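You operate a simulated robot arm through the tools that you are given. There is no shell and no other tool.

Carry out the task below with a simulated robot arm. There is one attempt and no reset: what you move stays moved.

JOB
Draw a line on sample R 306 with the red test pen: solid goes to pass, beads to hold.
Fine: lay it on the light box first, light off; one line; put the pen back.

It is judged by the outcome, as a careful person would: the job done as asked, and still so three seconds after it is handed in. It fails if anything else is knocked over, pushed out of place, dropped, spilled or broken.

ROBOT AND FRAMES
A 6-joint arm with a two-finger parallel gripper, fixed in place. Base frame: the origin is at the foot of the arm, x ahead of it, y to its left, z up; the work surface is at about z = 0. Lengths are in cm, angles in degrees, forces in N, time in s.
With the tool pointing down near the work surface it reaches from about 14 to 58 cm from the base axis. Its first joint turns from -66.0 to 66.0 degrees. Payload 2.1 kg.
Tool frame: the origin (TCP) lies between the finger pads and is the grasp point; the fingertips stand 3 cm ahead of it; z points along the fingers, y is the line along which they close. The gripper opens to 9.4 cm. The fingers are 2.8 cm wide and 1 cm thick; the gripper's body (5 by 9.6 cm) begins 5.5 cm behind the TCP.
Orientation is that of the tool frame in the base frame, as [roll, pitch, yaw] about the fixed x, y, z axes, in that order (R = Rz(yaw) Ry(pitch) Rx(roll)). With the fingers straight down and closing along the base's y, the tool's x points along the base's -x, its y along +y and its z along -z.

CONTROLS
- The arm moves only by the tool apply_moves. Its argument "commands" is one flat list of numbers, 7 for each row, row after row: the shift along the tool's x, y, z in cm, then the turn, a rotation vector about the tool's x, y, z in degrees, then the closure in counts, from 0 (fully open) to 255 (shut). In form: [tx, ty, tz, ax, ay, az, jaw, tx, ty, tz, ax, ay, az, jaw, ...]. A call has 1 to 20 rows; each row is the pose to reach, as a shift and turn from the pose commanded when the call began, along the tool's axes at that moment. A row lasts 0.2 s, in which the tool goes at most 5 cm and 8.6 degrees; a call with a longer step from one row to the next is refused whole, and so is a gripper value outside its range. A pose out of reach is approached as far as the arm can. The call stops where the force on the tool passes 40 N (or 10 N more than at its start, if that is more) or the arm is blocked; 0.2 s more then pass. The fingers move at their own pace (about 7.2 cm/s each) and stop on an object; they squeeze with about 34 N. The grip force told is the motor's: it shows also when the fingers shut on nothing. Time passes only in rows, and 0.2 s behind the last, so rows that repeat a pose let the fingers close. It gives the time, the measured TCP pose, the force on the tool (base axes), the opening and the grip force at its end, in the units of the frame above (readings bear some noise), with the torque about the TCP (base axes, N m) and any sound that the robot's microphone picked up.
- Cameras (640 x 400 px; columns grow to the right, rows downward): "scene" is fixed at [4.02, -35.84, 49.36]; the picture's right is [0.89, -0.45, 0.00], its down [-0.21, -0.43, -0.88] and it looks along [0.39, 0.79, -0.48] (base axes); focal length 301 px, centre (320, 200). "wrist" rides on the gripper at [7.6, 1.4, -10.2] in the tool frame; the picture's right is [-0.18, 0.98, 0.00], its down [-0.75, -0.14, -0.64] and it looks along [-0.63, -0.12, 0.77] (tool axes); focal length 243 px, centre (320, 200). There is no depth. A picture from a camera that has moved, and an enlarged one, comes with that camera's place and axes in the base frame and with its lens.
- get_image(camera): a new picture of that camera. The clock stands still meanwhile.
- close_up(camera, box): a new picture of the part [left, top, right, bottom] of that camera's present view, enlarged. The clock stands still meanwhile.
- job_done(): hands the job in; it is judged then, once.

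Nothing tells you positions but the pictures and the camera data. Unless the task says otherwise, let go and move clear before handing in.

The tools are called as a command line: name --argument value ..., lists and objects as JSON in quotes. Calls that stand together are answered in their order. apply_moves: Moves the arm, as the interface text tells. Its arguments: {"type":"object","properties":{"commands":{"type":"array"}},"required":["commands"]} The other tools are called the same way: get_image (camera) takes a picture; close_up (camera, box) takes an enlarged picture of a part of a camera's view; job_done () hands the job in.

At the start:

```text
time_s: 0.0
eef_pos: [25.69, 14.26, 34.08]
tool_rot: [179.9, 0.0, -180.0]
contact_force: [-1.3, 0.2, 0.8]
torque: [0.0, -0.03, -0.02]
finger_gap: 9.41
gripper_force: 0.1
```

scene: 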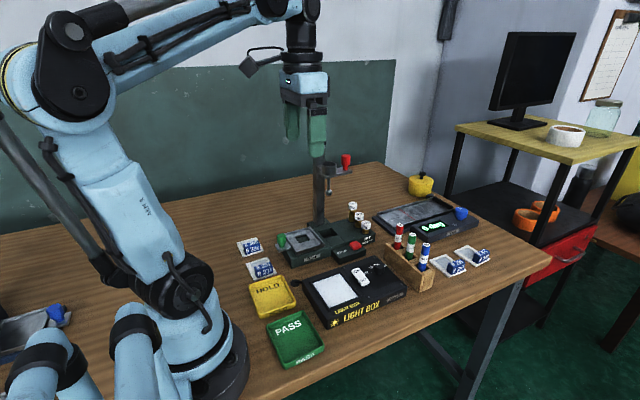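
wrist: 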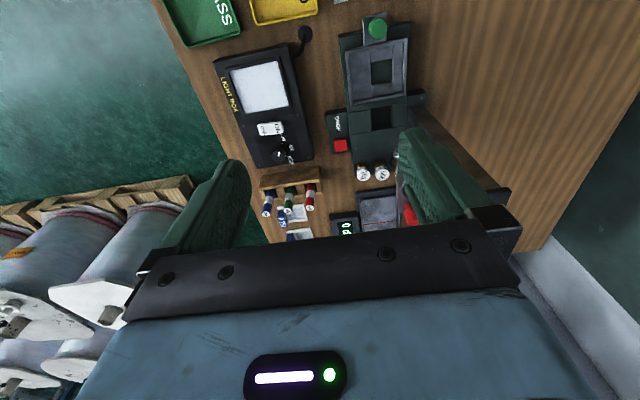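

I see a bench with a light box, pass and hold trays, a pen rack with three pens (red, green, blue), and several small sample bags. I'll look closer to find sample R 306 and the switch state.

close_up --camera "scene" --box '[220, 220, 340, 295]'

close_up --camera "scene" --box '[380, 210, 500, 295]'

close_up --camera "scene" --box '[240, 250, 440, 375]'

close_up --camera "wrist" --box '[200, 30, 360, 130]'

close_up --camera "wrist" --box '[220, 110, 380, 250]'

```text
5.33 times, centred on (280, 258) of scene
camera zoom: at [4.02, -35.84, 49.36], right [0.89, -0.45, 0.0], down [-0.21, -0.43, -0.88], along [0.39, 0.79, -0.48], focal length 1606 px, centre (533, -107)
```

zoom: 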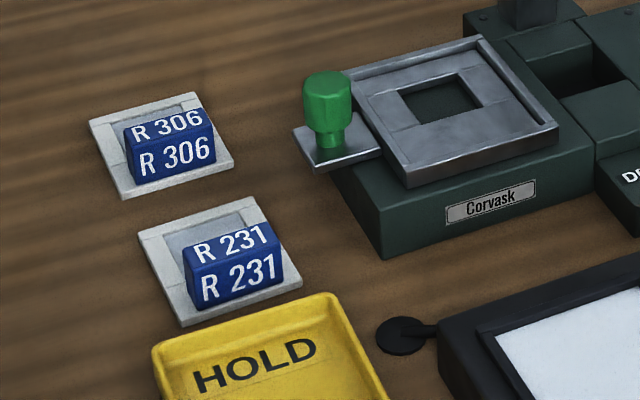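

```text
4.71 times, centred on (440, 252) of scene
camera zoom: at [4.02, -35.84, 49.36], right [0.89, -0.45, 0.0], down [-0.21, -0.43, -0.88], along [0.39, 0.79, -0.48], focal length 1418 px, centre (-245, -47)
```

zoom: 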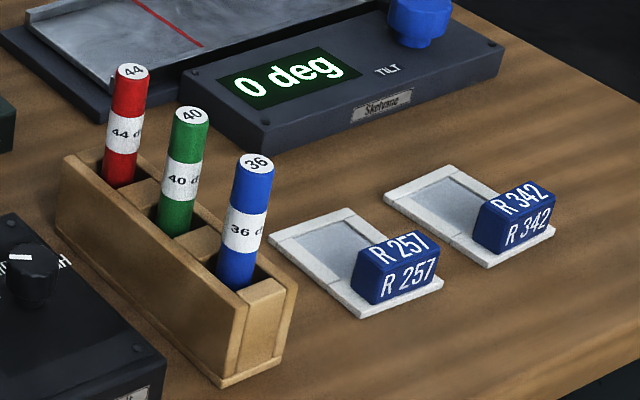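

```text
3.20 times, centred on (340, 312) of scene
camera zoom: at [4.02, -35.84, 49.36], right [0.89, -0.45, 0.0], down [-0.21, -0.43, -0.88], along [0.39, 0.79, -0.48], focal length 964 px, centre (256, -160)
```

zoom: 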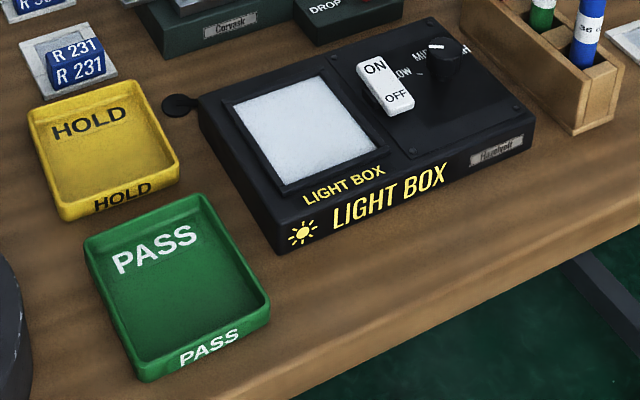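

```text
4.00 times, centred on (280, 80) of wrist
camera zoom: at [18.12, 15.71, 44.21], right [0.18, 0.98, 0.0], down [0.75, -0.14, 0.64], along [0.63, -0.12, -0.77], focal length 970 px, centre (480, 680)
```

zoom: 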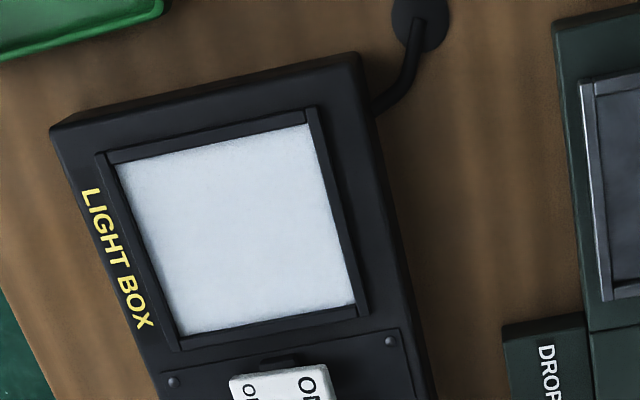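

```text
2.86 times, centred on (300, 180) of wrist
camera zoom: at [18.12, 15.71, 44.21], right [0.18, 0.98, 0.0], down [0.75, -0.14, 0.64], along [0.63, -0.12, -0.77], focal length 693 px, centre (377, 257)
```

zoom: 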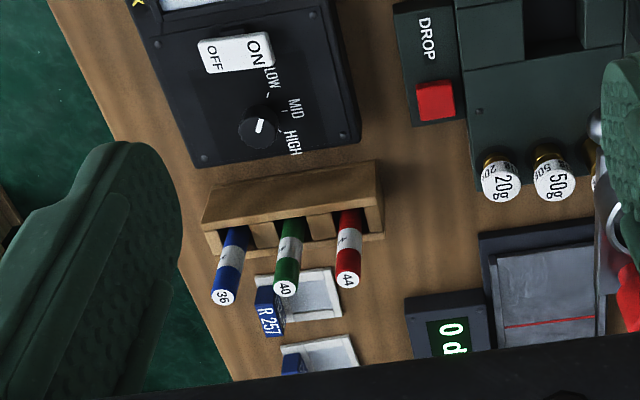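

I can read the labels: R 306 is the far-left sample behind the HOLD tray, and the red pen is marked 44. I need finer views of the switch, the pens, the sample and the trays to fix their positions.

close_up --camera "scene" --box '[340, 255, 400, 293]'

close_up --camera "scene" --box '[295, 255, 415, 330]'

close_up --camera "scene" --box '[375, 215, 447, 295]'

close_up --camera "scene" --box '[230, 230, 278, 260]'

close_up --camera "scene" --box '[240, 265, 340, 375]'

close_up --camera "wrist" --box '[245, 110, 305, 170]'

```text
10.53 times, centred on (370, 274) of scene
camera zoom: at [4.02, -35.84, 49.36], right [0.89, -0.45, 0.0], down [-0.21, -0.43, -0.88], along [0.39, 0.79, -0.48], focal length 3171 px, centre (-206, -579)
```

zoom: 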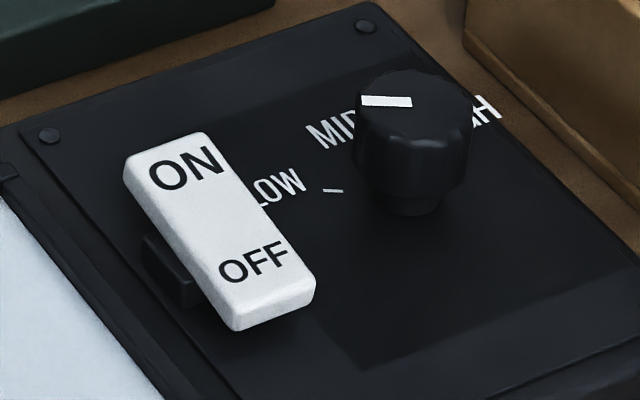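

```text
5.33 times, centred on (355, 292) of scene
camera zoom: at [4.02, -35.84, 49.36], right [0.89, -0.45, 0.0], down [-0.21, -0.43, -0.88], along [0.39, 0.79, -0.48], focal length 1606 px, centre (133, -293)
```

zoom: 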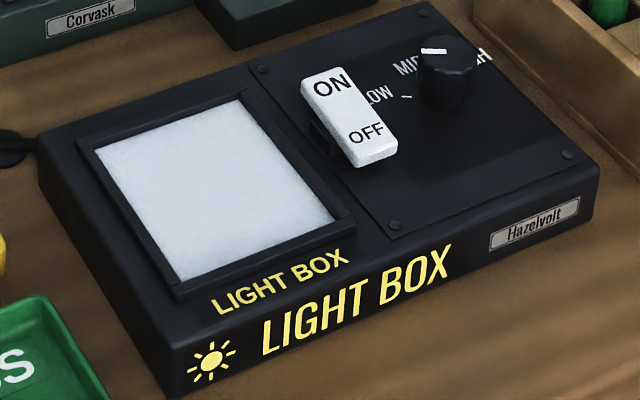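

```text
5.00 times, centred on (411, 255) of scene
camera zoom: at [4.02, -35.84, 49.36], right [0.89, -0.45, 0.0], down [-0.21, -0.43, -0.88], along [0.39, 0.79, -0.48], focal length 1506 px, centre (-135, -75)
```

zoom: 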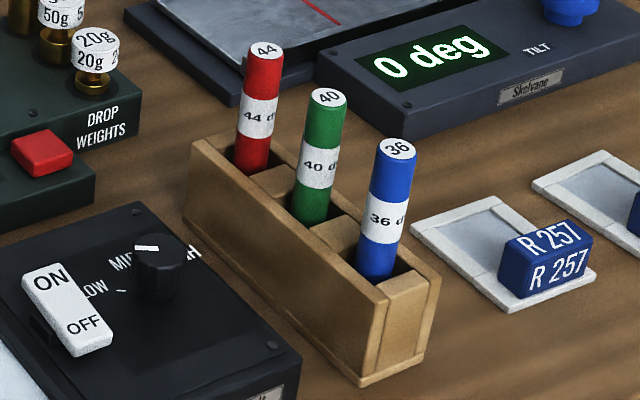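

```text
13.33 times, centred on (254, 245) of scene
camera zoom: at [4.02, -35.84, 49.36], right [0.89, -0.45, 0.0], down [-0.21, -0.43, -0.88], along [0.39, 0.79, -0.48], focal length 4016 px, centre (1200, -400)
```

zoom: 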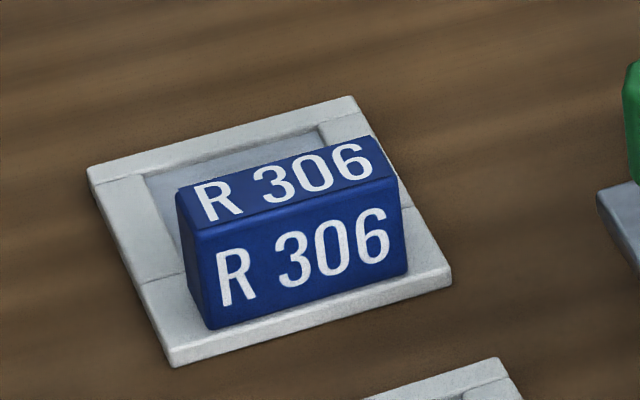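

```text
3.64 times, centred on (290, 320) of scene
camera zoom: at [4.02, -35.84, 49.36], right [0.89, -0.45, 0.0], down [-0.21, -0.43, -0.88], along [0.39, 0.79, -0.48], focal length 1095 px, centre (429, -236)
```

zoom: 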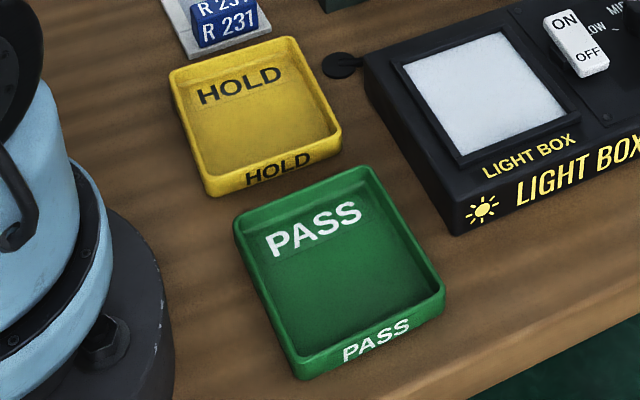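

```text
6.67 times, centred on (275, 140) of wrist
camera zoom: at [18.12, 15.71, 44.21], right [0.18, 0.98, 0.0], down [0.75, -0.14, 0.64], along [0.63, -0.12, -0.77], focal length 1618 px, centre (620, 600)
```

zoom: 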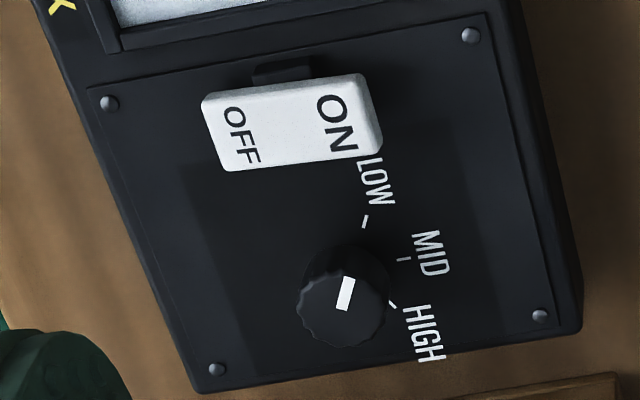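

The light panel looks unlit and the switch seems pressed at OFF, but I want to be sure before touching anything. I'll move the gripper high above the light box so that the wrist camera sees the rocker and panel from close by.

apply_moves --commands '[-0.18, -1.24, 2.2, 0, 0, 0, 0, -0.36, -2.47, 4.4, 0, 0, 0, 0, -0.54, -3.7, 6.6, 0, 0, 0, 0, -0.72, -4.94, 8.8, 0, 0, 0, 0, -0.9, -6.18, 11, 0, 0, 0, 0, -1.09, -7.42, 13.2, 0, 0, 0, 0, -1.27, -8.65, 15.4, 0, 0, 0, 0, -1.45, -9.9, 17.6, 0, 0, 0, 0, -1.63, -11.1, 19.8, 0, 0, 0, 0, -1.81, -12.36, 21, 0, 0, 0, 0, -1.81, -12.36, 21, 0, 0, 0, 0]'

get_image --camera "wrist"

get_image --camera "scene"

```text
time_s: 2.4
eef_pos: [27.51, 1.89, 13.15]
tool_rot: [-179.9, 0.0, 179.9]
contact_force: [0.3, 0.4, 0.7]
torque: [-0.05, -0.04, -0.02]
finger_gap: 9.42
gripper_force: 0.0
```

```text
taken
camera wrist: at [19.83, 3.26, 23.28], right [0.18, 0.98, 0.0], down [0.75, -0.14, 0.64], along [0.63, -0.12, -0.77], focal length 243 px, centre (320, 200)
```

wrist: 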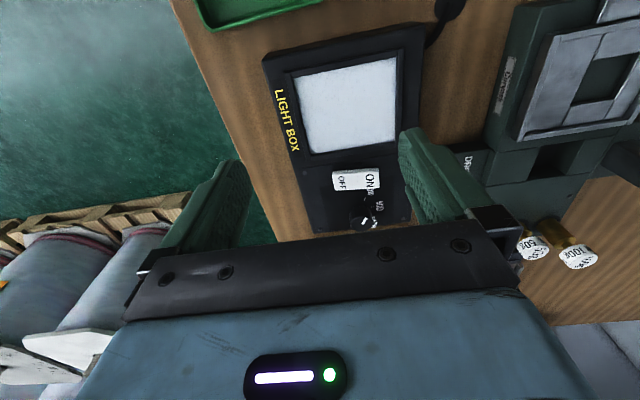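

```text
taken
```

scene: 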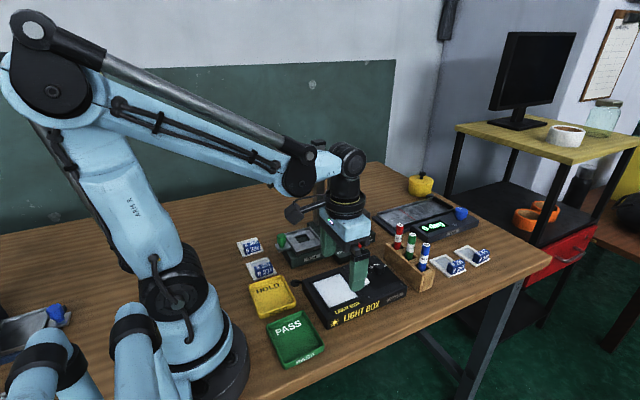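

close_up --camera "wrist" --box '[310, 150, 410, 240]'

close_up --camera "wrist" --box '[250, 20, 450, 240]'

```text
4.44 times, centred on (360, 195) of wrist
camera zoom: at [19.83, 3.26, 23.28], right [0.18, 0.98, 0.0], down [0.75, -0.14, 0.64], along [0.63, -0.12, -0.77], focal length 1078 px, centre (142, 222)
```

zoom: 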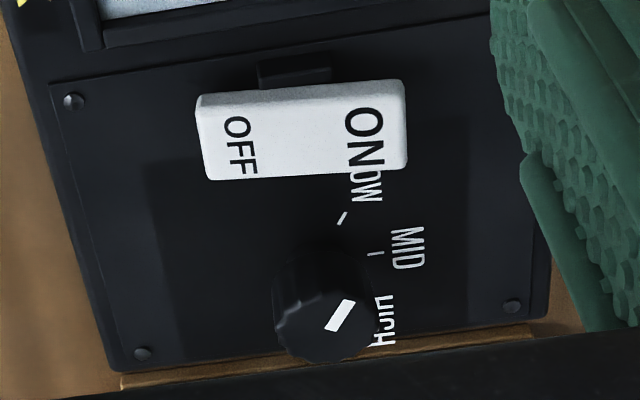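

```text
1.82 times, centred on (350, 130) of wrist
camera zoom: at [19.83, 3.26, 23.28], right [0.18, 0.98, 0.0], down [0.75, -0.14, 0.64], along [0.63, -0.12, -0.77], focal length 441 px, centre (266, 327)
```

zoom: 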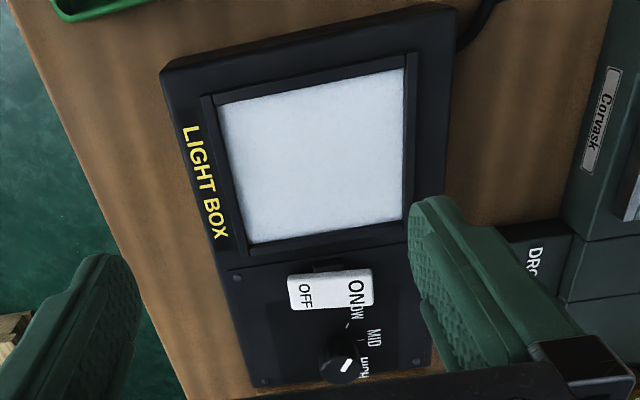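

The ON end of the rocker stands up and the OFF end is pressed down, and the panel does not glow, so the light is already off. Next I'll go above sample R 306, near (16.4, 27.5), and check it with the wrist camera.

apply_moves --commands '[0.93, 2.13, -0.2, 0, 0, 0, 0, 1.85, 4.26, -0.4, 0, 0, 0, 0, 2.78, 6.39, -0.6, 0, 0, 0, 0, 3.7, 8.52, -0.8, 0, 0, 0, 0, 4.63, 10.65, -1.0, 0, 0, 0, 0, 5.55, 12.78, -1.2, 0, 0, 0, 0, 6.48, 14.9, -1.4, 0, 0, 0, 0, 7.4, 17.04, -1.6, 0, 0, 0, 0, 8.33, 19.17, -1.8, 0, 0, 0, 60, 9.25, 21.3, -1.9, 0, 0, 0, 100, 10.18, 23.43, -1.9, 0, 0, 0, 130, 11.1, 25.56, -1.9, 0, 0, 0, 146, 11.1, 25.56, -1.9, 0, 0, 0, 146]'

get_image --camera "wrist"

get_image --camera "scene"

```text
time_s: 5.2
eef_pos: [16.5, 27.37, 14.64]
tool_rot: [180.0, 0.0, -180.0]
contact_force: [-0.7, -1.2, 0.2]
torque: [0.02, -0.02, 0.05]
finger_gap: 3.99
gripper_force: 0.0
```

```text
taken
camera wrist: at [8.88, 28.77, 24.84], right [0.18, 0.98, 0.0], down [0.75, -0.14, 0.64], along [0.63, -0.12, -0.77], focal length 243 px, centre (320, 200)
```

wrist: 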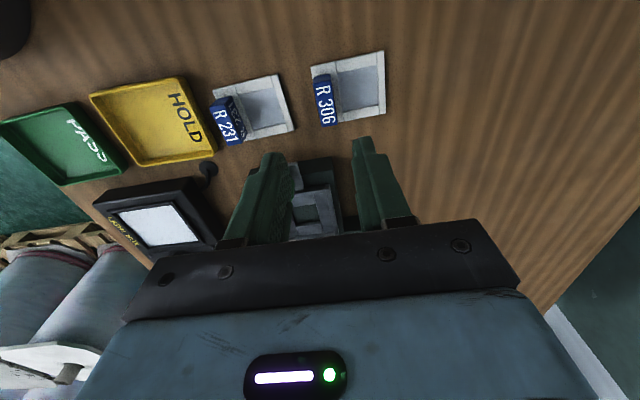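

```text
taken
```

scene: 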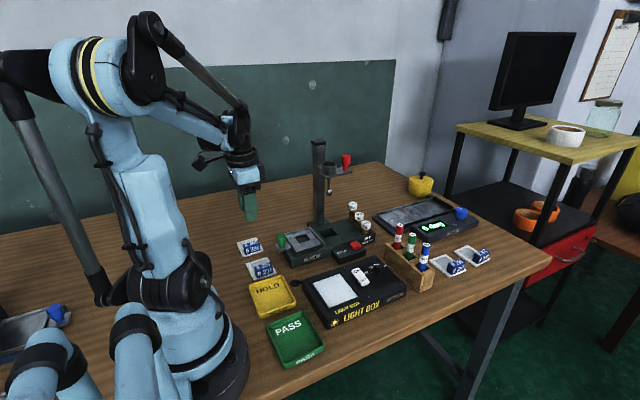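

close_up --camera "wrist" --box '[270, 30, 420, 140]'

close_up --camera "wrist" --box '[0, 50, 240, 200]'

```text
3.64 times, centred on (345, 85) of wrist
camera zoom: at [8.88, 28.77, 24.84], right [0.18, 0.98, 0.0], down [0.75, -0.14, 0.64], along [0.63, -0.12, -0.77], focal length 882 px, centre (229, 618)
```

zoom: 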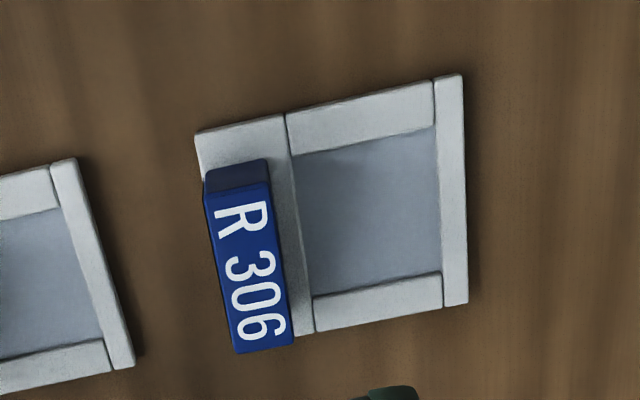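

```text
2.67 times, centred on (120, 125) of wrist
camera zoom: at [8.88, 28.77, 24.84], right [0.18, 0.98, 0.0], down [0.75, -0.14, 0.64], along [0.63, -0.12, -0.77], focal length 647 px, centre (853, 400)
```

zoom: 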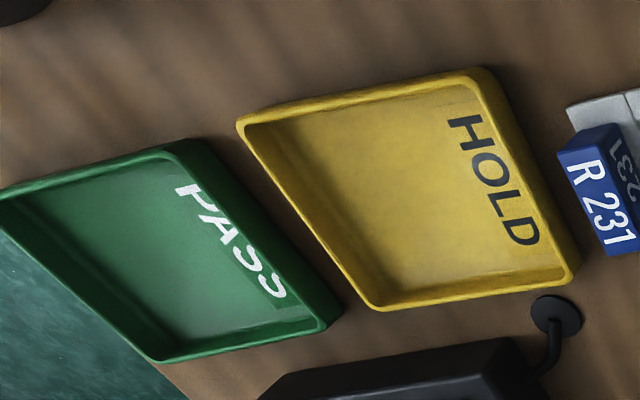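

R 306's blue handle sits near (16.2, 28.0) with its top at about z 2.3, and the film window lies beyond it toward +y. I'll line up over the handle and descend part way, then check the readings and the picture.

apply_moves --commands '[0.08, 0.2, 1.7, 0, 0, 0, 146, 0.16, 0.4, 3.4, 0, 0, 0, 146, 0.25, 0.58, 5.1, 0, 0, 0, 146, 0.25, 0.58, 6.8, 0, 0, 0, 146, 0.25, 0.58, 6.8, 0, 0, 0, 146, 0.25, 0.58, 6.8, 0, 0, 0, 146]'

get_image --camera "wrist"

close_up --camera "scene" --box '[200, 190, 300, 280]'

```text
time_s: 6.6
eef_pos: [16.42, 27.79, 8.21]
tool_rot: [180.0, 0.0, -179.9]
contact_force: [-0.2, -0.3, -0.4]
torque: [0.02, 0.0, 0.02]
finger_gap: 4.0
gripper_force: 0.1
```

```text
taken
camera wrist: at [8.79, 29.21, 18.44], right [0.18, 0.98, 0.0], down [0.75, -0.14, 0.64], along [0.63, -0.12, -0.77], focal length 243 px, centre (320, 200)
```

wrist: 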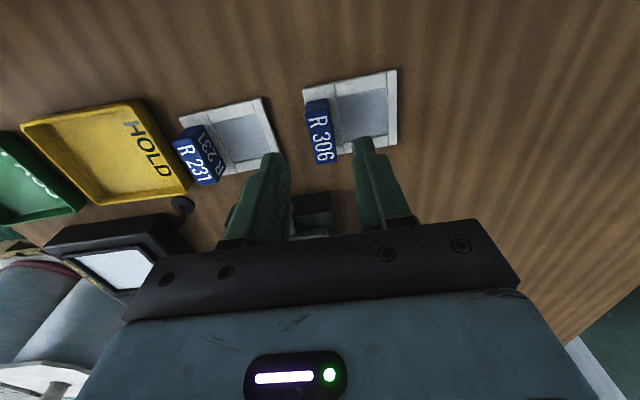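

```text
4.44 times, centred on (250, 235) of scene
camera zoom: at [4.02, -35.84, 49.36], right [0.89, -0.45, 0.0], down [-0.21, -0.43, -0.88], along [0.39, 0.79, -0.48], focal length 1339 px, centre (631, 44)
```

zoom: 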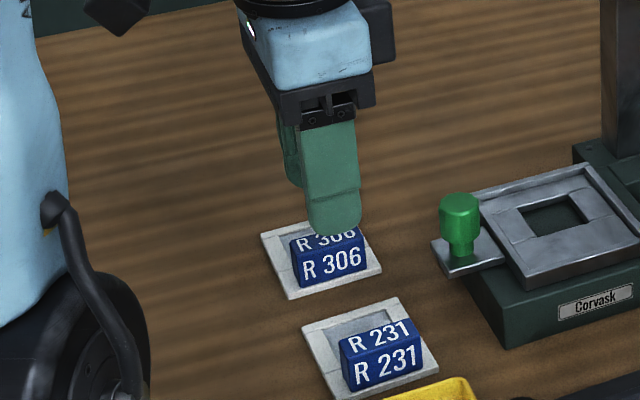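

close_up --camera "wrist" --box '[250, 50, 430, 190]'

```text
2.86 times, centred on (340, 120) of wrist
camera zoom: at [8.79, 29.21, 18.44], right [0.18, 0.98, 0.0], down [0.75, -0.14, 0.64], along [0.63, -0.12, -0.77], focal length 693 px, centre (263, 429)
```

zoom: 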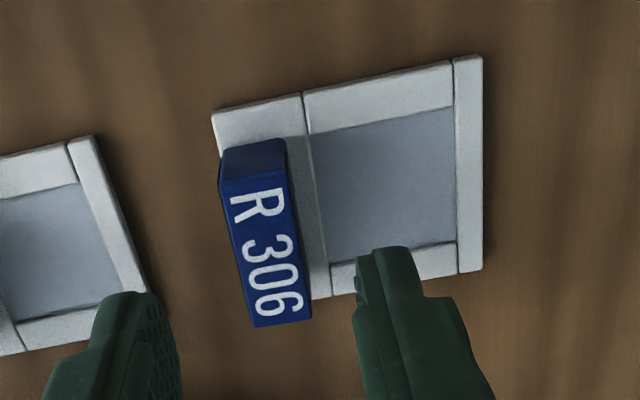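

The handle measures x 14.2–18.0, y 27.3–28.7, top at about z 3.0. I'll correct the small offset, descend so the fingertips are about 1.2 cm above the bench, and check the pose before closing.

apply_moves --commands '[0.3, 0.21, 0, 0, 0, 0, 146, 0.32, 0.21, 1.0, 0, 0, 0, 146, 0.32, 0.21, 2.0, 0, 0, 0, 146, 0.32, 0.21, 3.0, 0, 0, 0, 146, 0.32, 0.21, 3.5, 0, 0, 0, 146, 0.32, 0.21, 4.0, 0, 0, 0, 146, 0.32, 0.21, 4.0, 0, 0, 0, 146, 0.32, 0.21, 4.0, 0, 0, 0, 146]'

close_up --camera "wrist" --box '[220, 50, 460, 230]'

close_up --camera "scene" --box '[220, 210, 290, 270]'

```text
time_s: 8.4
eef_pos: [15.98, 28.23, 4.11]
tool_rot: [-180.0, 0.1, 180.0]
contact_force: [-0.5, -0.1, -0.7]
torque: [-0.02, -0.01, 0.0]
finger_gap: 3.99
gripper_force: 0.0
```

```text
2.22 times, centred on (340, 140) of wrist
camera zoom: at [8.25, 29.61, 14.36], right [0.18, 0.98, 0.0], down [0.75, -0.14, 0.64], along [0.63, -0.12, -0.77], focal length 539 px, centre (276, 333)
```

zoom: 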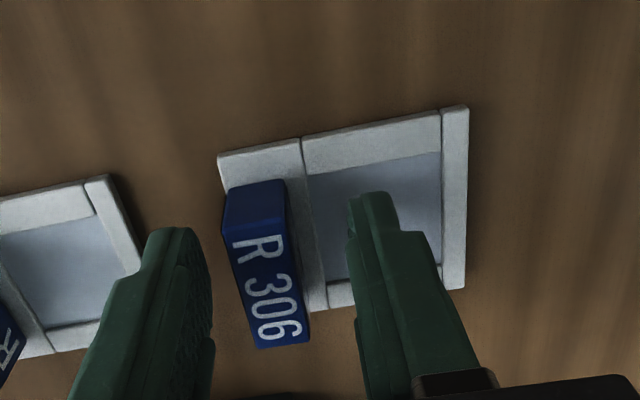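

```text
6.67 times, centred on (255, 240) of scene
camera zoom: at [4.02, -35.84, 49.36], right [0.89, -0.45, 0.0], down [-0.21, -0.43, -0.88], along [0.39, 0.79, -0.48], focal length 2008 px, centre (753, -67)
```

zoom: 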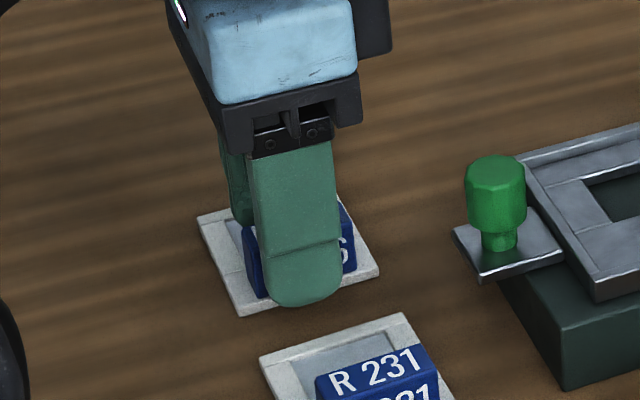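

The fingers straddle the handle with the far finger a touch wide, so I'll shift about 0.15 cm toward −y and 0.2 cm in x. Then I'll close, check the grip, and lift slightly.

apply_moves --commands '[-0.2, -0.15, 0, 0, 0, 0, 146, -0.2, -0.15, 0, 0, 0, 0, 180, -0.2, -0.15, 0, 0, 0, 0, 210, -0.2, -0.15, 0, 0, 0, 0, 255, -0.2, -0.15, 0, 0, 0, 0, 255, -0.2, -0.15, 0, 0, 0, 0, 255]'

close_up --camera "wrist" --box '[220, 50, 460, 230]'

```text
time_s: 9.8
eef_pos: [16.09, 28.23, 4.22]
tool_rot: [-180.0, 0.0, -179.9]
contact_force: [0.5, 1.0, 1.3]
torque: [0.0, -0.05, -0.01]
finger_gap: 1.49
gripper_force: 33.9
```

```text
2.22 times, centred on (340, 140) of wrist
camera zoom: at [8.52, 29.59, 14.36], right [0.18, 0.98, 0.0], down [0.75, -0.14, 0.64], along [0.63, -0.12, -0.77], focal length 539 px, centre (276, 333)
```

zoom: 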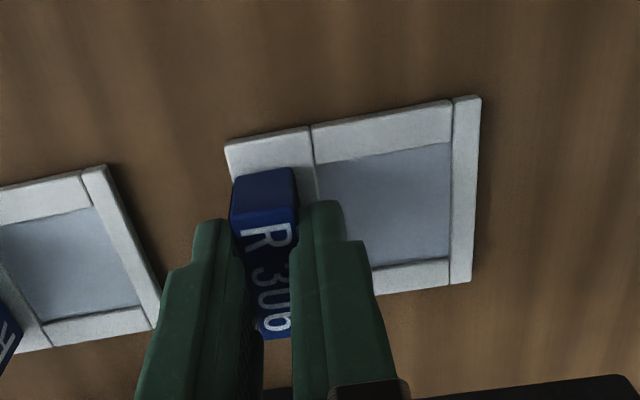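

The grip reads 34 N at a 1.49 cm gap, so the handle is held. I'll lift straight up and check that the sample hangs level.

apply_moves --commands '[0, 0, -0.4, 0, 0, 0, 255, 0, 0, -1.0, 0, 0, 0, 255, 0, 0, -2.0, 0, 0, 0, 255, 0, 0, -3.5, 0, 0, 0, 255, 0, 0, -5.0, 0, 0, 0, 255, 0, 0, -6.5, 0, 0, 0, 255, 0, 0, -8.0, 0, 0, 0, 255, 0, 0, -9.5, 0, 0, 0, 255, 0, 0, -10.5, 0, 0, 0, 255, 0, 0, -11.0, 0, 0, 0, 255, 0, 0, -11.0, 0, 0, 0, 255]'

get_image --camera "wrist"

close_up --camera "scene" --box '[200, 170, 300, 270]'

```text
time_s: 12.2
eef_pos: [16.03, 28.06, 15.15]
tool_rot: [179.9, -0.1, -180.0]
contact_force: [-0.2, -0.2, -0.8]
torque: [-0.02, 0.0, 0.0]
finger_gap: 1.49
gripper_force: 33.6
```

```text
taken
camera wrist: at [8.4, 29.57, 25.33], right [0.18, 0.98, 0.0], down [0.75, -0.14, 0.64], along [0.63, -0.12, -0.77], focal length 243 px, centre (320, 200)
```

wrist: 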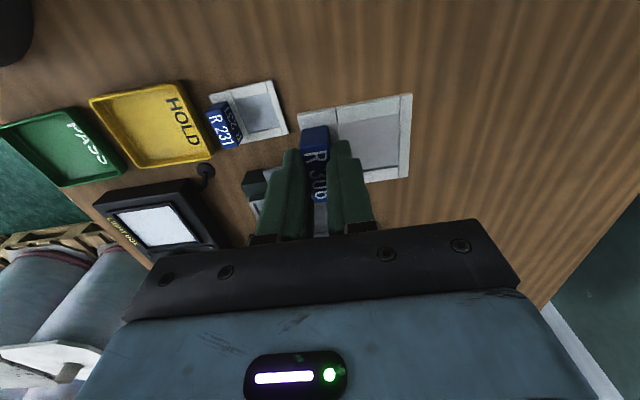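

```text
4.00 times, centred on (250, 220) of scene
camera zoom: at [4.02, -35.84, 49.36], right [0.89, -0.45, 0.0], down [-0.21, -0.43, -0.88], along [0.39, 0.79, -0.48], focal length 1205 px, centre (600, 120)
```

zoom: 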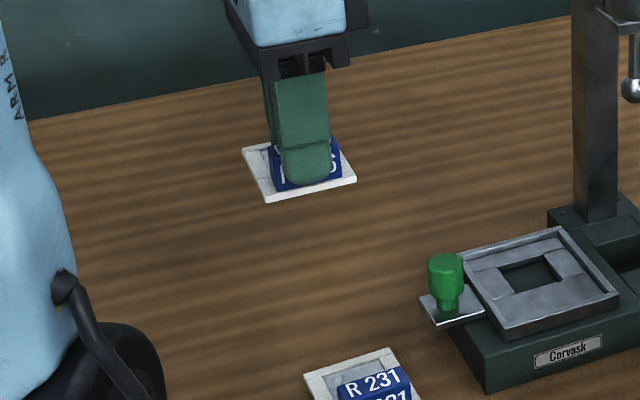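

The sample hangs level in the grip. I'll carry it at about 11 cm height over to the light box.

apply_moves --commands '[-0.4, -0.9, 0, 0, 0, 0, 255, -1.2, -2.7, 0, 0, 0, 0, 255, -2.1, -4.7, 0, 0, 0, 0, 255, -3.0, -6.8, 0, 0, 0, 0, 255, -3.9, -8.9, 0, 0, 0, 0, 255, -4.8, -11.0, 0, 0, 0, 0, 255, -5.7, -13.1, 0, 0, 0, 0, 255, -6.6, -15.2, 0, 0, 0, 0, 255, -7.5, -17.3, 0, 0, 0, 0, 255, -8.4, -19.4, 0, 0, 0, 0, 255, -9.3, -21.5, 0, 0, 0, 0, 255, -10.2, -23.5, 0, 0, 0, 0, 255, -10.9, -25.1, 0, 0, 0, 0, 255, -11.37, -26.17, 0, 0, 0, 0, 255, -11.37, -26.17, 0, 0, 0, 0, 255, -11.37, -26.17, 0, 0, 0, 0, 255]'

get_image --camera "wrist"

get_image --camera "scene"

```text
time_s: 15.6
eef_pos: [27.47, 2.02, 14.96]
tool_rot: [-180.0, 0.0, 180.0]
contact_force: [-0.3, -0.7, 0.2]
torque: [0.0, -0.03, -0.02]
finger_gap: 1.48
gripper_force: 34.0
```

```text
taken
camera wrist: at [19.88, 3.43, 25.28], right [0.18, 0.98, 0.0], down [0.75, -0.14, 0.64], along [0.63, -0.12, -0.77], focal length 243 px, centre (320, 200)
```

wrist: 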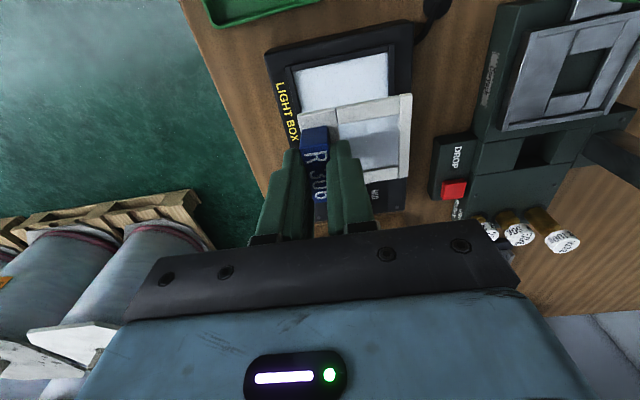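

```text
taken
```

scene: 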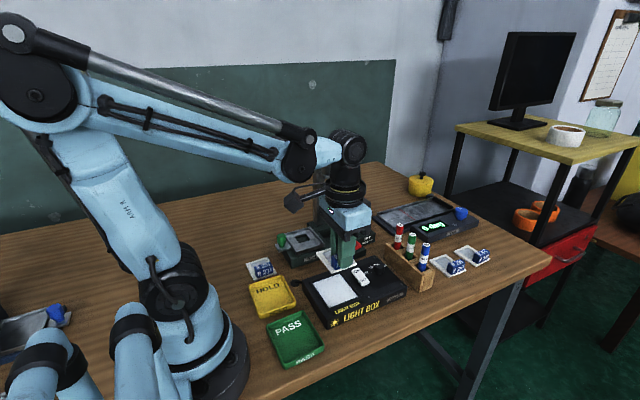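

apply_moves --commands '[0, 0, 1.5, 0, 0, 0, 255, 0, 0, 3.0, 0, 0, 0, 255, 0, 0, 4.5, 0, 0, 0, 255, 0, 0, 5.5, 0, 0, 0, 255, 0, 0, 6.5, 0, 0, 0, 255, 0, 0, 6.5, 0, 0, 0, 255, 0, 0, 6.5, 0, 0, 0, 255]'

close_up --camera "wrist" --box '[230, 40, 450, 220]'

close_up --camera "scene" --box '[290, 220, 410, 330]'

```text
time_s: 17.2
eef_pos: [27.45, 2.04, 8.53]
tool_rot: [180.0, -0.1, -180.0]
contact_force: [0.6, -0.2, -0.5]
torque: [0.0, -0.02, 0.02]
finger_gap: 1.47
gripper_force: 33.7
```

```text
2.22 times, centred on (340, 130) of wrist
camera zoom: at [19.88, 3.45, 18.82], right [0.18, 0.98, 0.0], down [0.75, -0.14, 0.64], along [0.63, -0.12, -0.77], focal length 539 px, centre (276, 356)
```

zoom: 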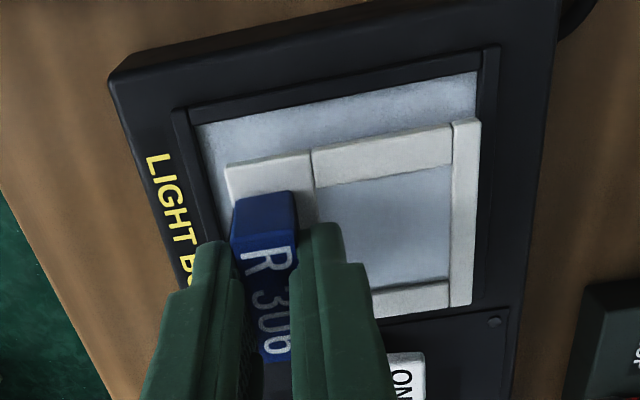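

```text
3.64 times, centred on (350, 275) of scene
camera zoom: at [4.02, -35.84, 49.36], right [0.89, -0.45, 0.0], down [-0.21, -0.43, -0.88], along [0.39, 0.79, -0.48], focal length 1095 px, centre (211, -73)
```

zoom: 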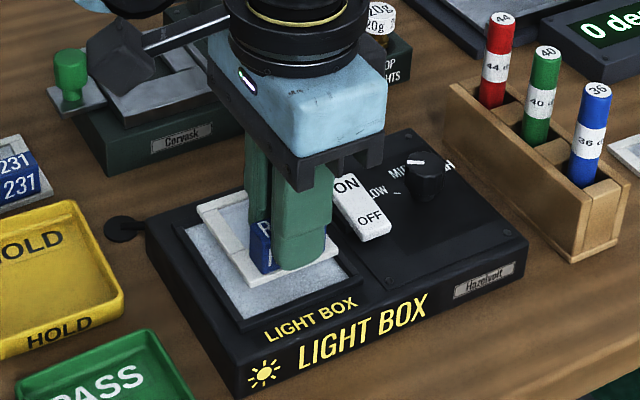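

The sample sits within the rim of the panel, about 0.2 cm too far toward +y. I'll correct that and lower gently toward the panel.

apply_moves --commands '[0.06, -0.2, 0.3, 0, 0, 0, 255, 0.06, -0.2, 0.6, 0, 0, 0, 255, 0.06, -0.2, 0.9, 0, 0, 0, 255, 0.06, -0.2, 1.2, 0, 0, 0, 255, 0.06, -0.2, 1.4, 0, 0, 0, 255, 0.06, -0.2, 1.4, 0, 0, 0, 255]'

close_up --camera "wrist" --box '[230, 40, 450, 220]'

close_up --camera "scene" --box '[300, 250, 380, 320]'

```text
time_s: 18.6
eef_pos: [27.4, 1.77, 7.07]
tool_rot: [180.0, 0.0, 180.0]
contact_force: [-1.8, 0.8, 11.0]
torque: [0.07, -0.11, 0.0]
finger_gap: 1.47
gripper_force: 33.9
```

```text
2.22 times, centred on (340, 130) of wrist
camera zoom: at [19.81, 3.18, 17.35], right [0.18, 0.98, 0.0], down [0.75, -0.14, 0.64], along [0.63, -0.12, -0.77], focal length 539 px, centre (276, 356)
```

zoom: 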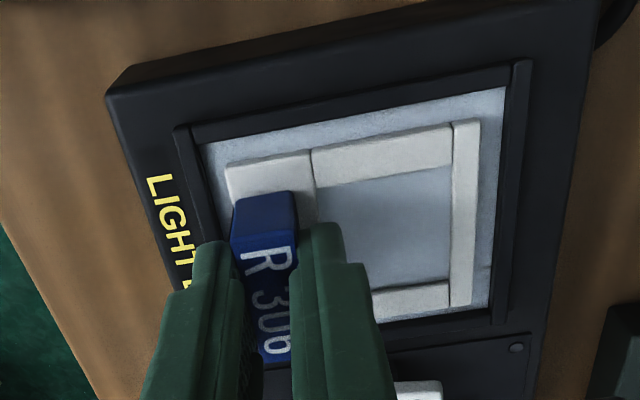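

```text
5.71 times, centred on (340, 285) of scene
camera zoom: at [4.01, -35.84, 49.36], right [0.89, -0.45, 0.0], down [-0.21, -0.43, -0.88], along [0.39, 0.79, -0.48], focal length 1721 px, centre (206, -286)
```

zoom: 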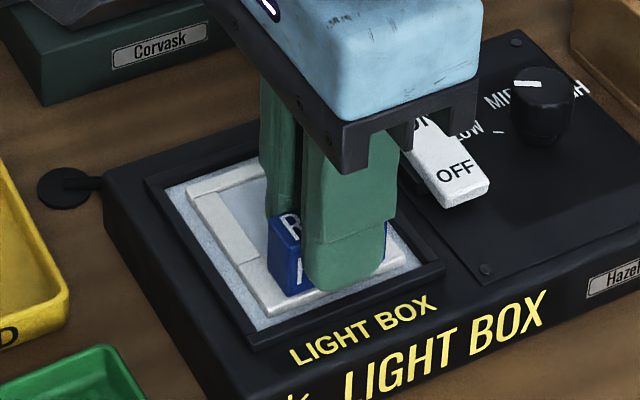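

The sample touched down (about 11 N) flat inside the panel's rim. I'll ease off, open the fingers, and rise clear.

apply_moves --commands '[0, 0, -0.08, 0, 0, 0, 255, 0, 0, -0.08, 0, 0, 0, 225, 0, 0, -0.08, 0, 0, 0, 200, 0, 0, -0.08, 0, 0, 0, 170, 0, 0, -0.08, 0, 0, 0, 146, 0, 0, -0.08, 0, 0, 0, 146, 0, 0, -1.0, 0, 0, 0, 146, 0, 0, -2.5, 0, 0, 0, 146, 0, 0, -4.5, 0, 0, 0, 146, 0, 0, -6.5, 0, 0, 0, 146, 0, 0, -8.0, 0, 0, 0, 146, 0, 0, -8.0, 0, 0, 0, 146]'

get_image --camera "wrist"

close_up --camera "scene" --box '[290, 240, 450, 340]'

```text
time_s: 21.2
eef_pos: [27.6, 1.91, 15.19]
tool_rot: [-180.0, 0.1, -179.9]
contact_force: [-0.4, -0.1, -0.7]
torque: [-0.01, -0.01, -0.05]
finger_gap: 4.03
gripper_force: 0.2
```

```text
taken
camera wrist: at [19.92, 3.23, 25.48], right [0.18, 0.98, 0.0], down [0.75, -0.14, 0.64], along [0.63, -0.12, -0.77], focal length 243 px, centre (320, 200)
```

wrist: 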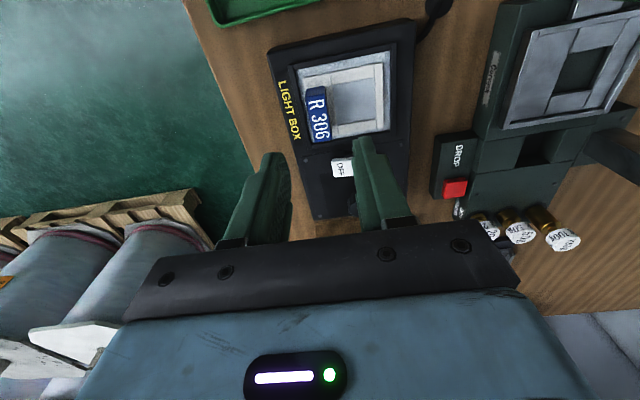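

```text
4.00 times, centred on (370, 290) of scene
camera zoom: at [4.02, -35.84, 49.36], right [0.89, -0.45, 0.0], down [-0.21, -0.43, -0.88], along [0.39, 0.79, -0.48], focal length 1205 px, centre (120, -160)
```

zoom: 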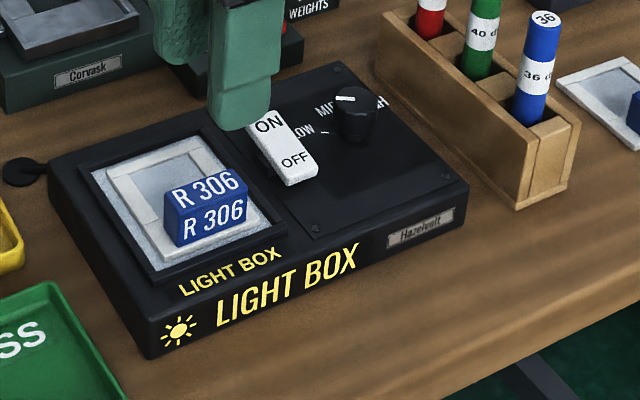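

close_up --camera "wrist" --box '[260, 30, 420, 160]'

```text
3.08 times, centred on (340, 95) of wrist
camera zoom: at [19.92, 3.23, 25.48], right [0.18, 0.98, 0.0], down [0.75, -0.14, 0.64], along [0.63, -0.12, -0.77], focal length 746 px, centre (258, 523)
```

zoom: 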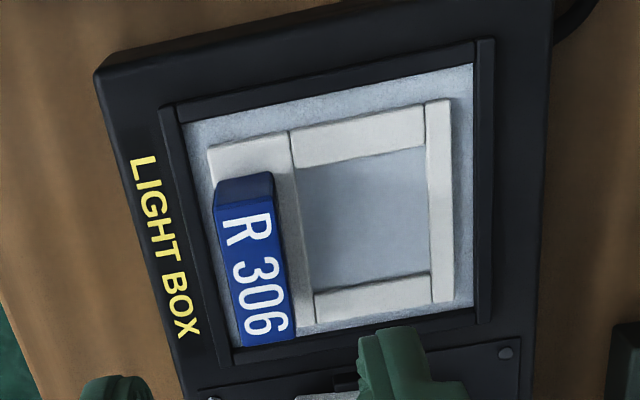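

R 306 lies flat on the panel, with its film window spanning roughly x 25.8–29.3, y 3.2–6.8. Next I'll move above the red pen, near (47.3, 8.4), with its top at about z 10.4.

apply_moves --commands '[-1.5, 0.5, -0.6, 0, 0, 0, 146, -3.5, 1.2, -1.2, 0, 0, 0, 146, -5.5, 1.9, -2.0, 0, 0, 0, 146, -7.5, 2.5, -2.5, 0, 0, 0, 146, -9.5, 3.2, -2.5, 0, 0, 0, 146, -11.5, 3.9, -2.5, 0, 0, 0, 146, -13.5, 4.6, -2.5, 0, 0, 0, 146, -15.5, 5.2, -2.5, 0, 0, 0, 146, -17.5, 5.8, -2.5, 0, 0, 0, 146, -19.0, 6.3, -2.5, 0, 0, 0, 146, -19.85, 6.6, -2.5, 0, 0, 0, 146, -19.85, 6.6, -2.5, 0, 0, 0, 146]'

get_image --camera "wrist"

close_up --camera "scene" --box '[360, 170, 460, 300]'

```text
time_s: 23.8
eef_pos: [47.23, 8.46, 17.64]
tool_rot: [-180.0, 0.1, 180.0]
contact_force: [-0.6, -1.2, -0.2]
torque: [-0.03, -0.01, 0.01]
finger_gap: 3.99
gripper_force: 0.0
```

```text
taken
camera wrist: at [39.76, 9.8, 27.82], right [0.18, 0.98, 0.0], down [0.75, -0.14, 0.64], along [0.63, -0.12, -0.77], focal length 243 px, centre (320, 200)
```

wrist: 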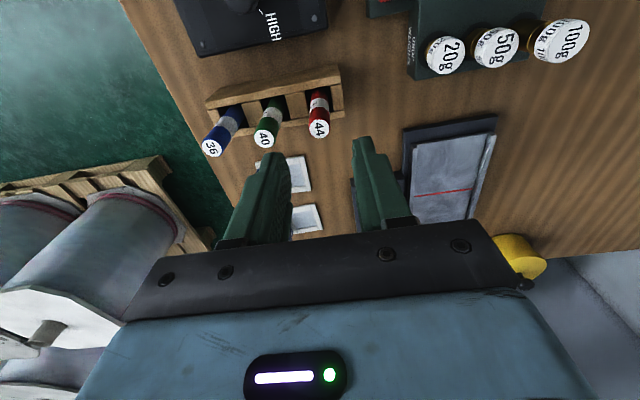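

```text
3.08 times, centred on (410, 235) of scene
camera zoom: at [4.02, -35.84, 49.36], right [0.89, -0.45, 0.0], down [-0.21, -0.43, -0.88], along [0.39, 0.79, -0.48], focal length 927 px, centre (43, 92)
```

zoom: 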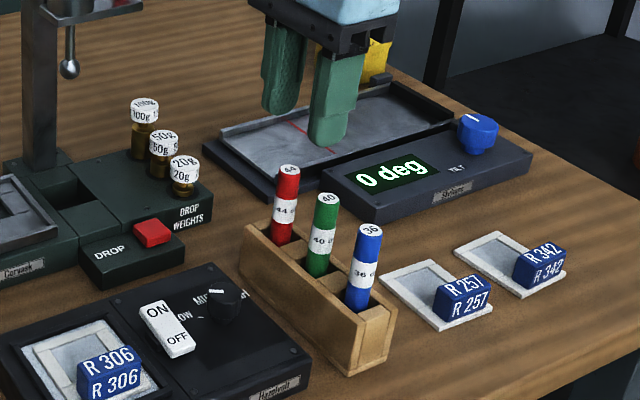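

close_up --camera "wrist" --box '[190, 50, 370, 190]'

```text
2.86 times, centred on (280, 120) of wrist
camera zoom: at [39.76, 9.8, 27.82], right [0.18, 0.98, 0.0], down [0.75, -0.14, 0.64], along [0.63, -0.12, -0.77], focal length 693 px, centre (434, 429)
```

zoom: 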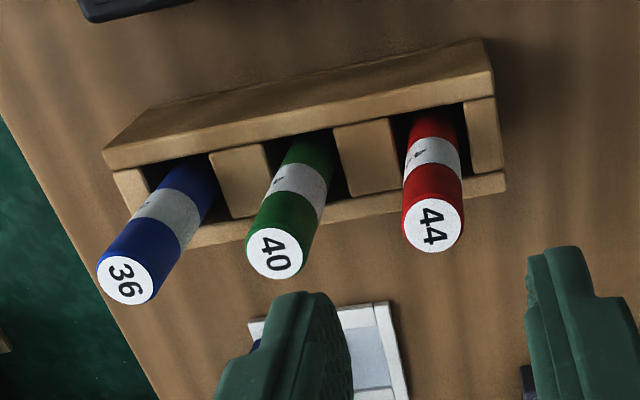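

The red pen's axis is near (47.2, 8.4) and my tool is already centred on it. I'll narrow the opening to about 3 cm so as to clear the green pen, and descend so the tips stop just above the rack.

apply_moves --commands '[0, 0, 1.0, 0, 0, 0, 174, 0.05, -0.03, 2.0, 0, 0, 0, 174, 0.05, -0.03, 3.0, 0, 0, 0, 174, 0.05, -0.03, 4.0, 0, 0, 0, 174, 0.05, -0.03, 5.0, 0, 0, 0, 174, 0.05, -0.03, 5.0, 0, 0, 0, 174]'

close_up --camera "wrist" --box '[200, 70, 420, 230]'

close_up --camera "scene" --box '[370, 190, 450, 300]'

```text
time_s: 25.2
eef_pos: [47.29, 8.42, 12.7]
tool_rot: [-179.9, 0.0, -180.0]
contact_force: [0.0, 0.1, 0.0]
torque: [-0.02, -0.05, 0.0]
finger_gap: 2.98
gripper_force: 0.0
```

```text
2.50 times, centred on (310, 150) of wrist
camera zoom: at [39.63, 9.81, 22.86], right [0.18, 0.98, 0.0], down [0.75, -0.14, 0.64], along [0.63, -0.12, -0.77], focal length 606 px, centre (345, 325)
```

zoom: 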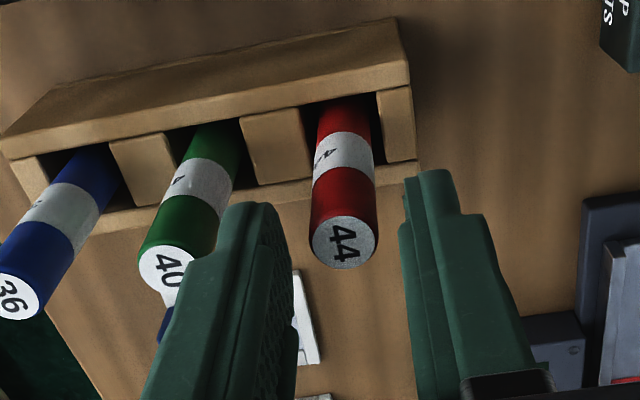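

```text
3.64 times, centred on (410, 245) of scene
camera zoom: at [4.02, -35.84, 49.36], right [0.89, -0.45, 0.0], down [-0.21, -0.43, -0.88], along [0.39, 0.79, -0.48], focal length 1095 px, centre (-7, 36)
```

zoom: 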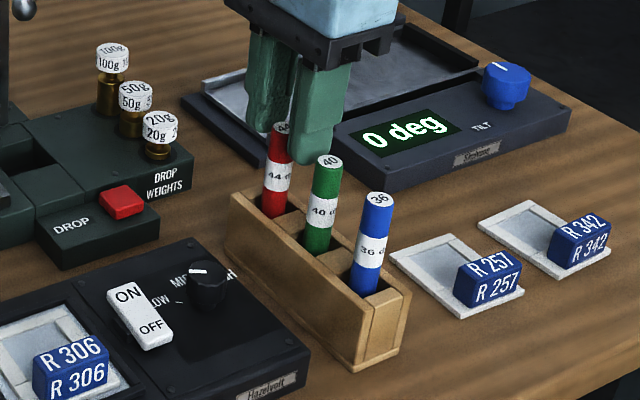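

apply_moves --commands '[0, -0.03, 0.8, 0, 0, 0, 174, 0, -0.03, 1.6, 0, 0, 0, 174, 0, -0.03, 2.4, 0, 0, 0, 174, 0, -0.03, 3.0, 0, 0, 0, 174, 0, -0.03, 3.5, 0, 0, 0, 174, 0, -0.03, 3.5, 0, 0, 0, 174]'

close_up --camera "wrist" --box '[200, 70, 420, 230]'

close_up --camera "scene" --box '[370, 190, 450, 300]'

```text
time_s: 26.6
eef_pos: [47.23, 8.28, 9.21]
tool_rot: [-180.0, 0.1, -180.0]
contact_force: [-0.3, -0.7, 0.4]
torque: [0.04, 0.03, 0.01]
finger_gap: 3.02
gripper_force: 0.0
```

```text
2.50 times, centred on (310, 150) of wrist
camera zoom: at [39.57, 9.73, 19.4], right [0.18, 0.98, 0.0], down [0.75, -0.14, 0.64], along [0.63, -0.12, -0.77], focal length 606 px, centre (345, 325)
```

zoom: 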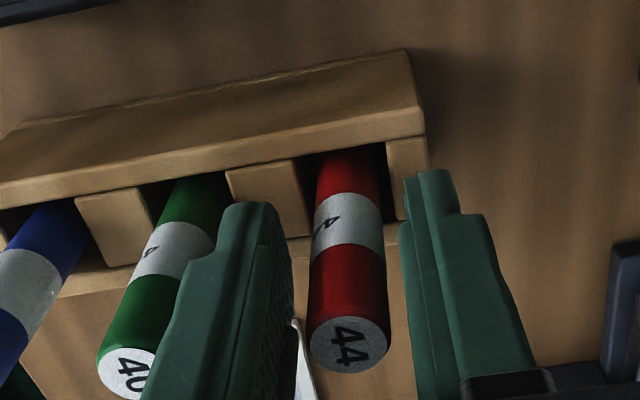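

```text
3.64 times, centred on (410, 245) of scene
camera zoom: at [4.02, -35.84, 49.36], right [0.89, -0.45, 0.0], down [-0.21, -0.43, -0.88], along [0.39, 0.79, -0.48], focal length 1095 px, centre (-7, 36)
```

zoom: 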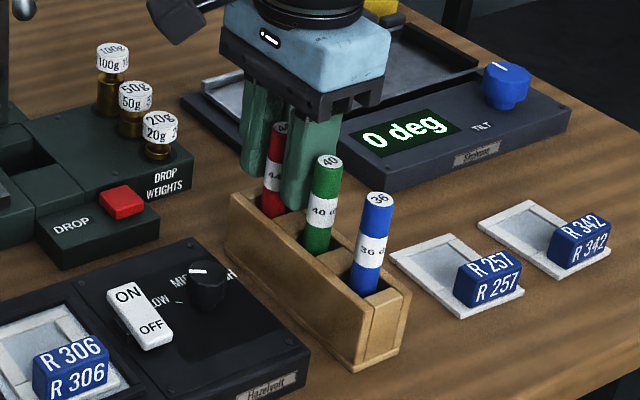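

The pen's axis works out to about (46.9, 8.4) from the three views together, so I'll shift 0.3 cm back in x and 0.1 cm in y. Then I'll close on the pen.

apply_moves --commands '[0.15, 0.06, 0, 0, 0, 0, 174, 0.3, 0.12, 0, 0, 0, 0, 174, 0.3, 0.12, 0, 0, 0, 0, 190, 0.3, 0.12, 0, 0, 0, 0, 205, 0.3, 0.12, 0, 0, 0, 0, 255, 0.3, 0.12, 0, 0, 0, 0, 255, 0.3, 0.12, 0, 0, 0, 0, 255]'

close_up --camera "wrist" --box '[200, 70, 420, 230]'

close_up --camera "scene" --box '[370, 190, 450, 300]'

```text
time_s: 28.2
eef_pos: [46.94, 8.39, 9.17]
tool_rot: [-180.0, 0.0, -179.9]
contact_force: [0.0, 0.3, 0.2]
torque: [0.0, -0.02, -0.01]
finger_gap: 1.4
gripper_force: 34.5
```

```text
2.50 times, centred on (310, 150) of wrist
camera zoom: at [39.28, 9.85, 19.44], right [0.18, 0.98, 0.0], down [0.75, -0.14, 0.64], along [0.63, -0.12, -0.77], focal length 606 px, centre (345, 325)
```

zoom: 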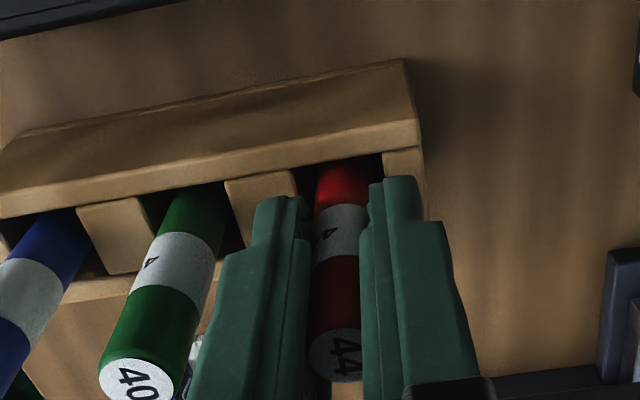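

```text
3.64 times, centred on (410, 245) of scene
camera zoom: at [4.02, -35.84, 49.36], right [0.89, -0.45, 0.0], down [-0.21, -0.43, -0.88], along [0.39, 0.79, -0.48], focal length 1095 px, centre (-7, 36)
```

zoom: 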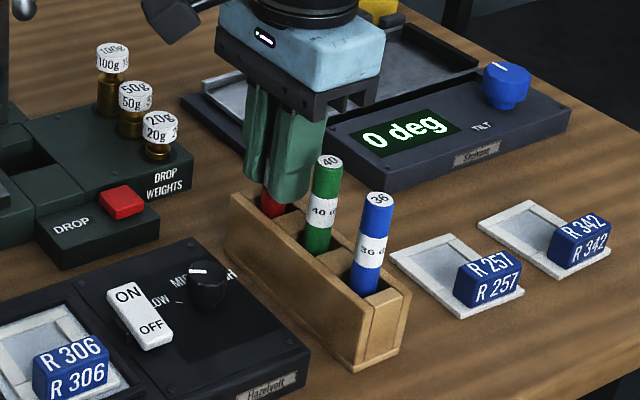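

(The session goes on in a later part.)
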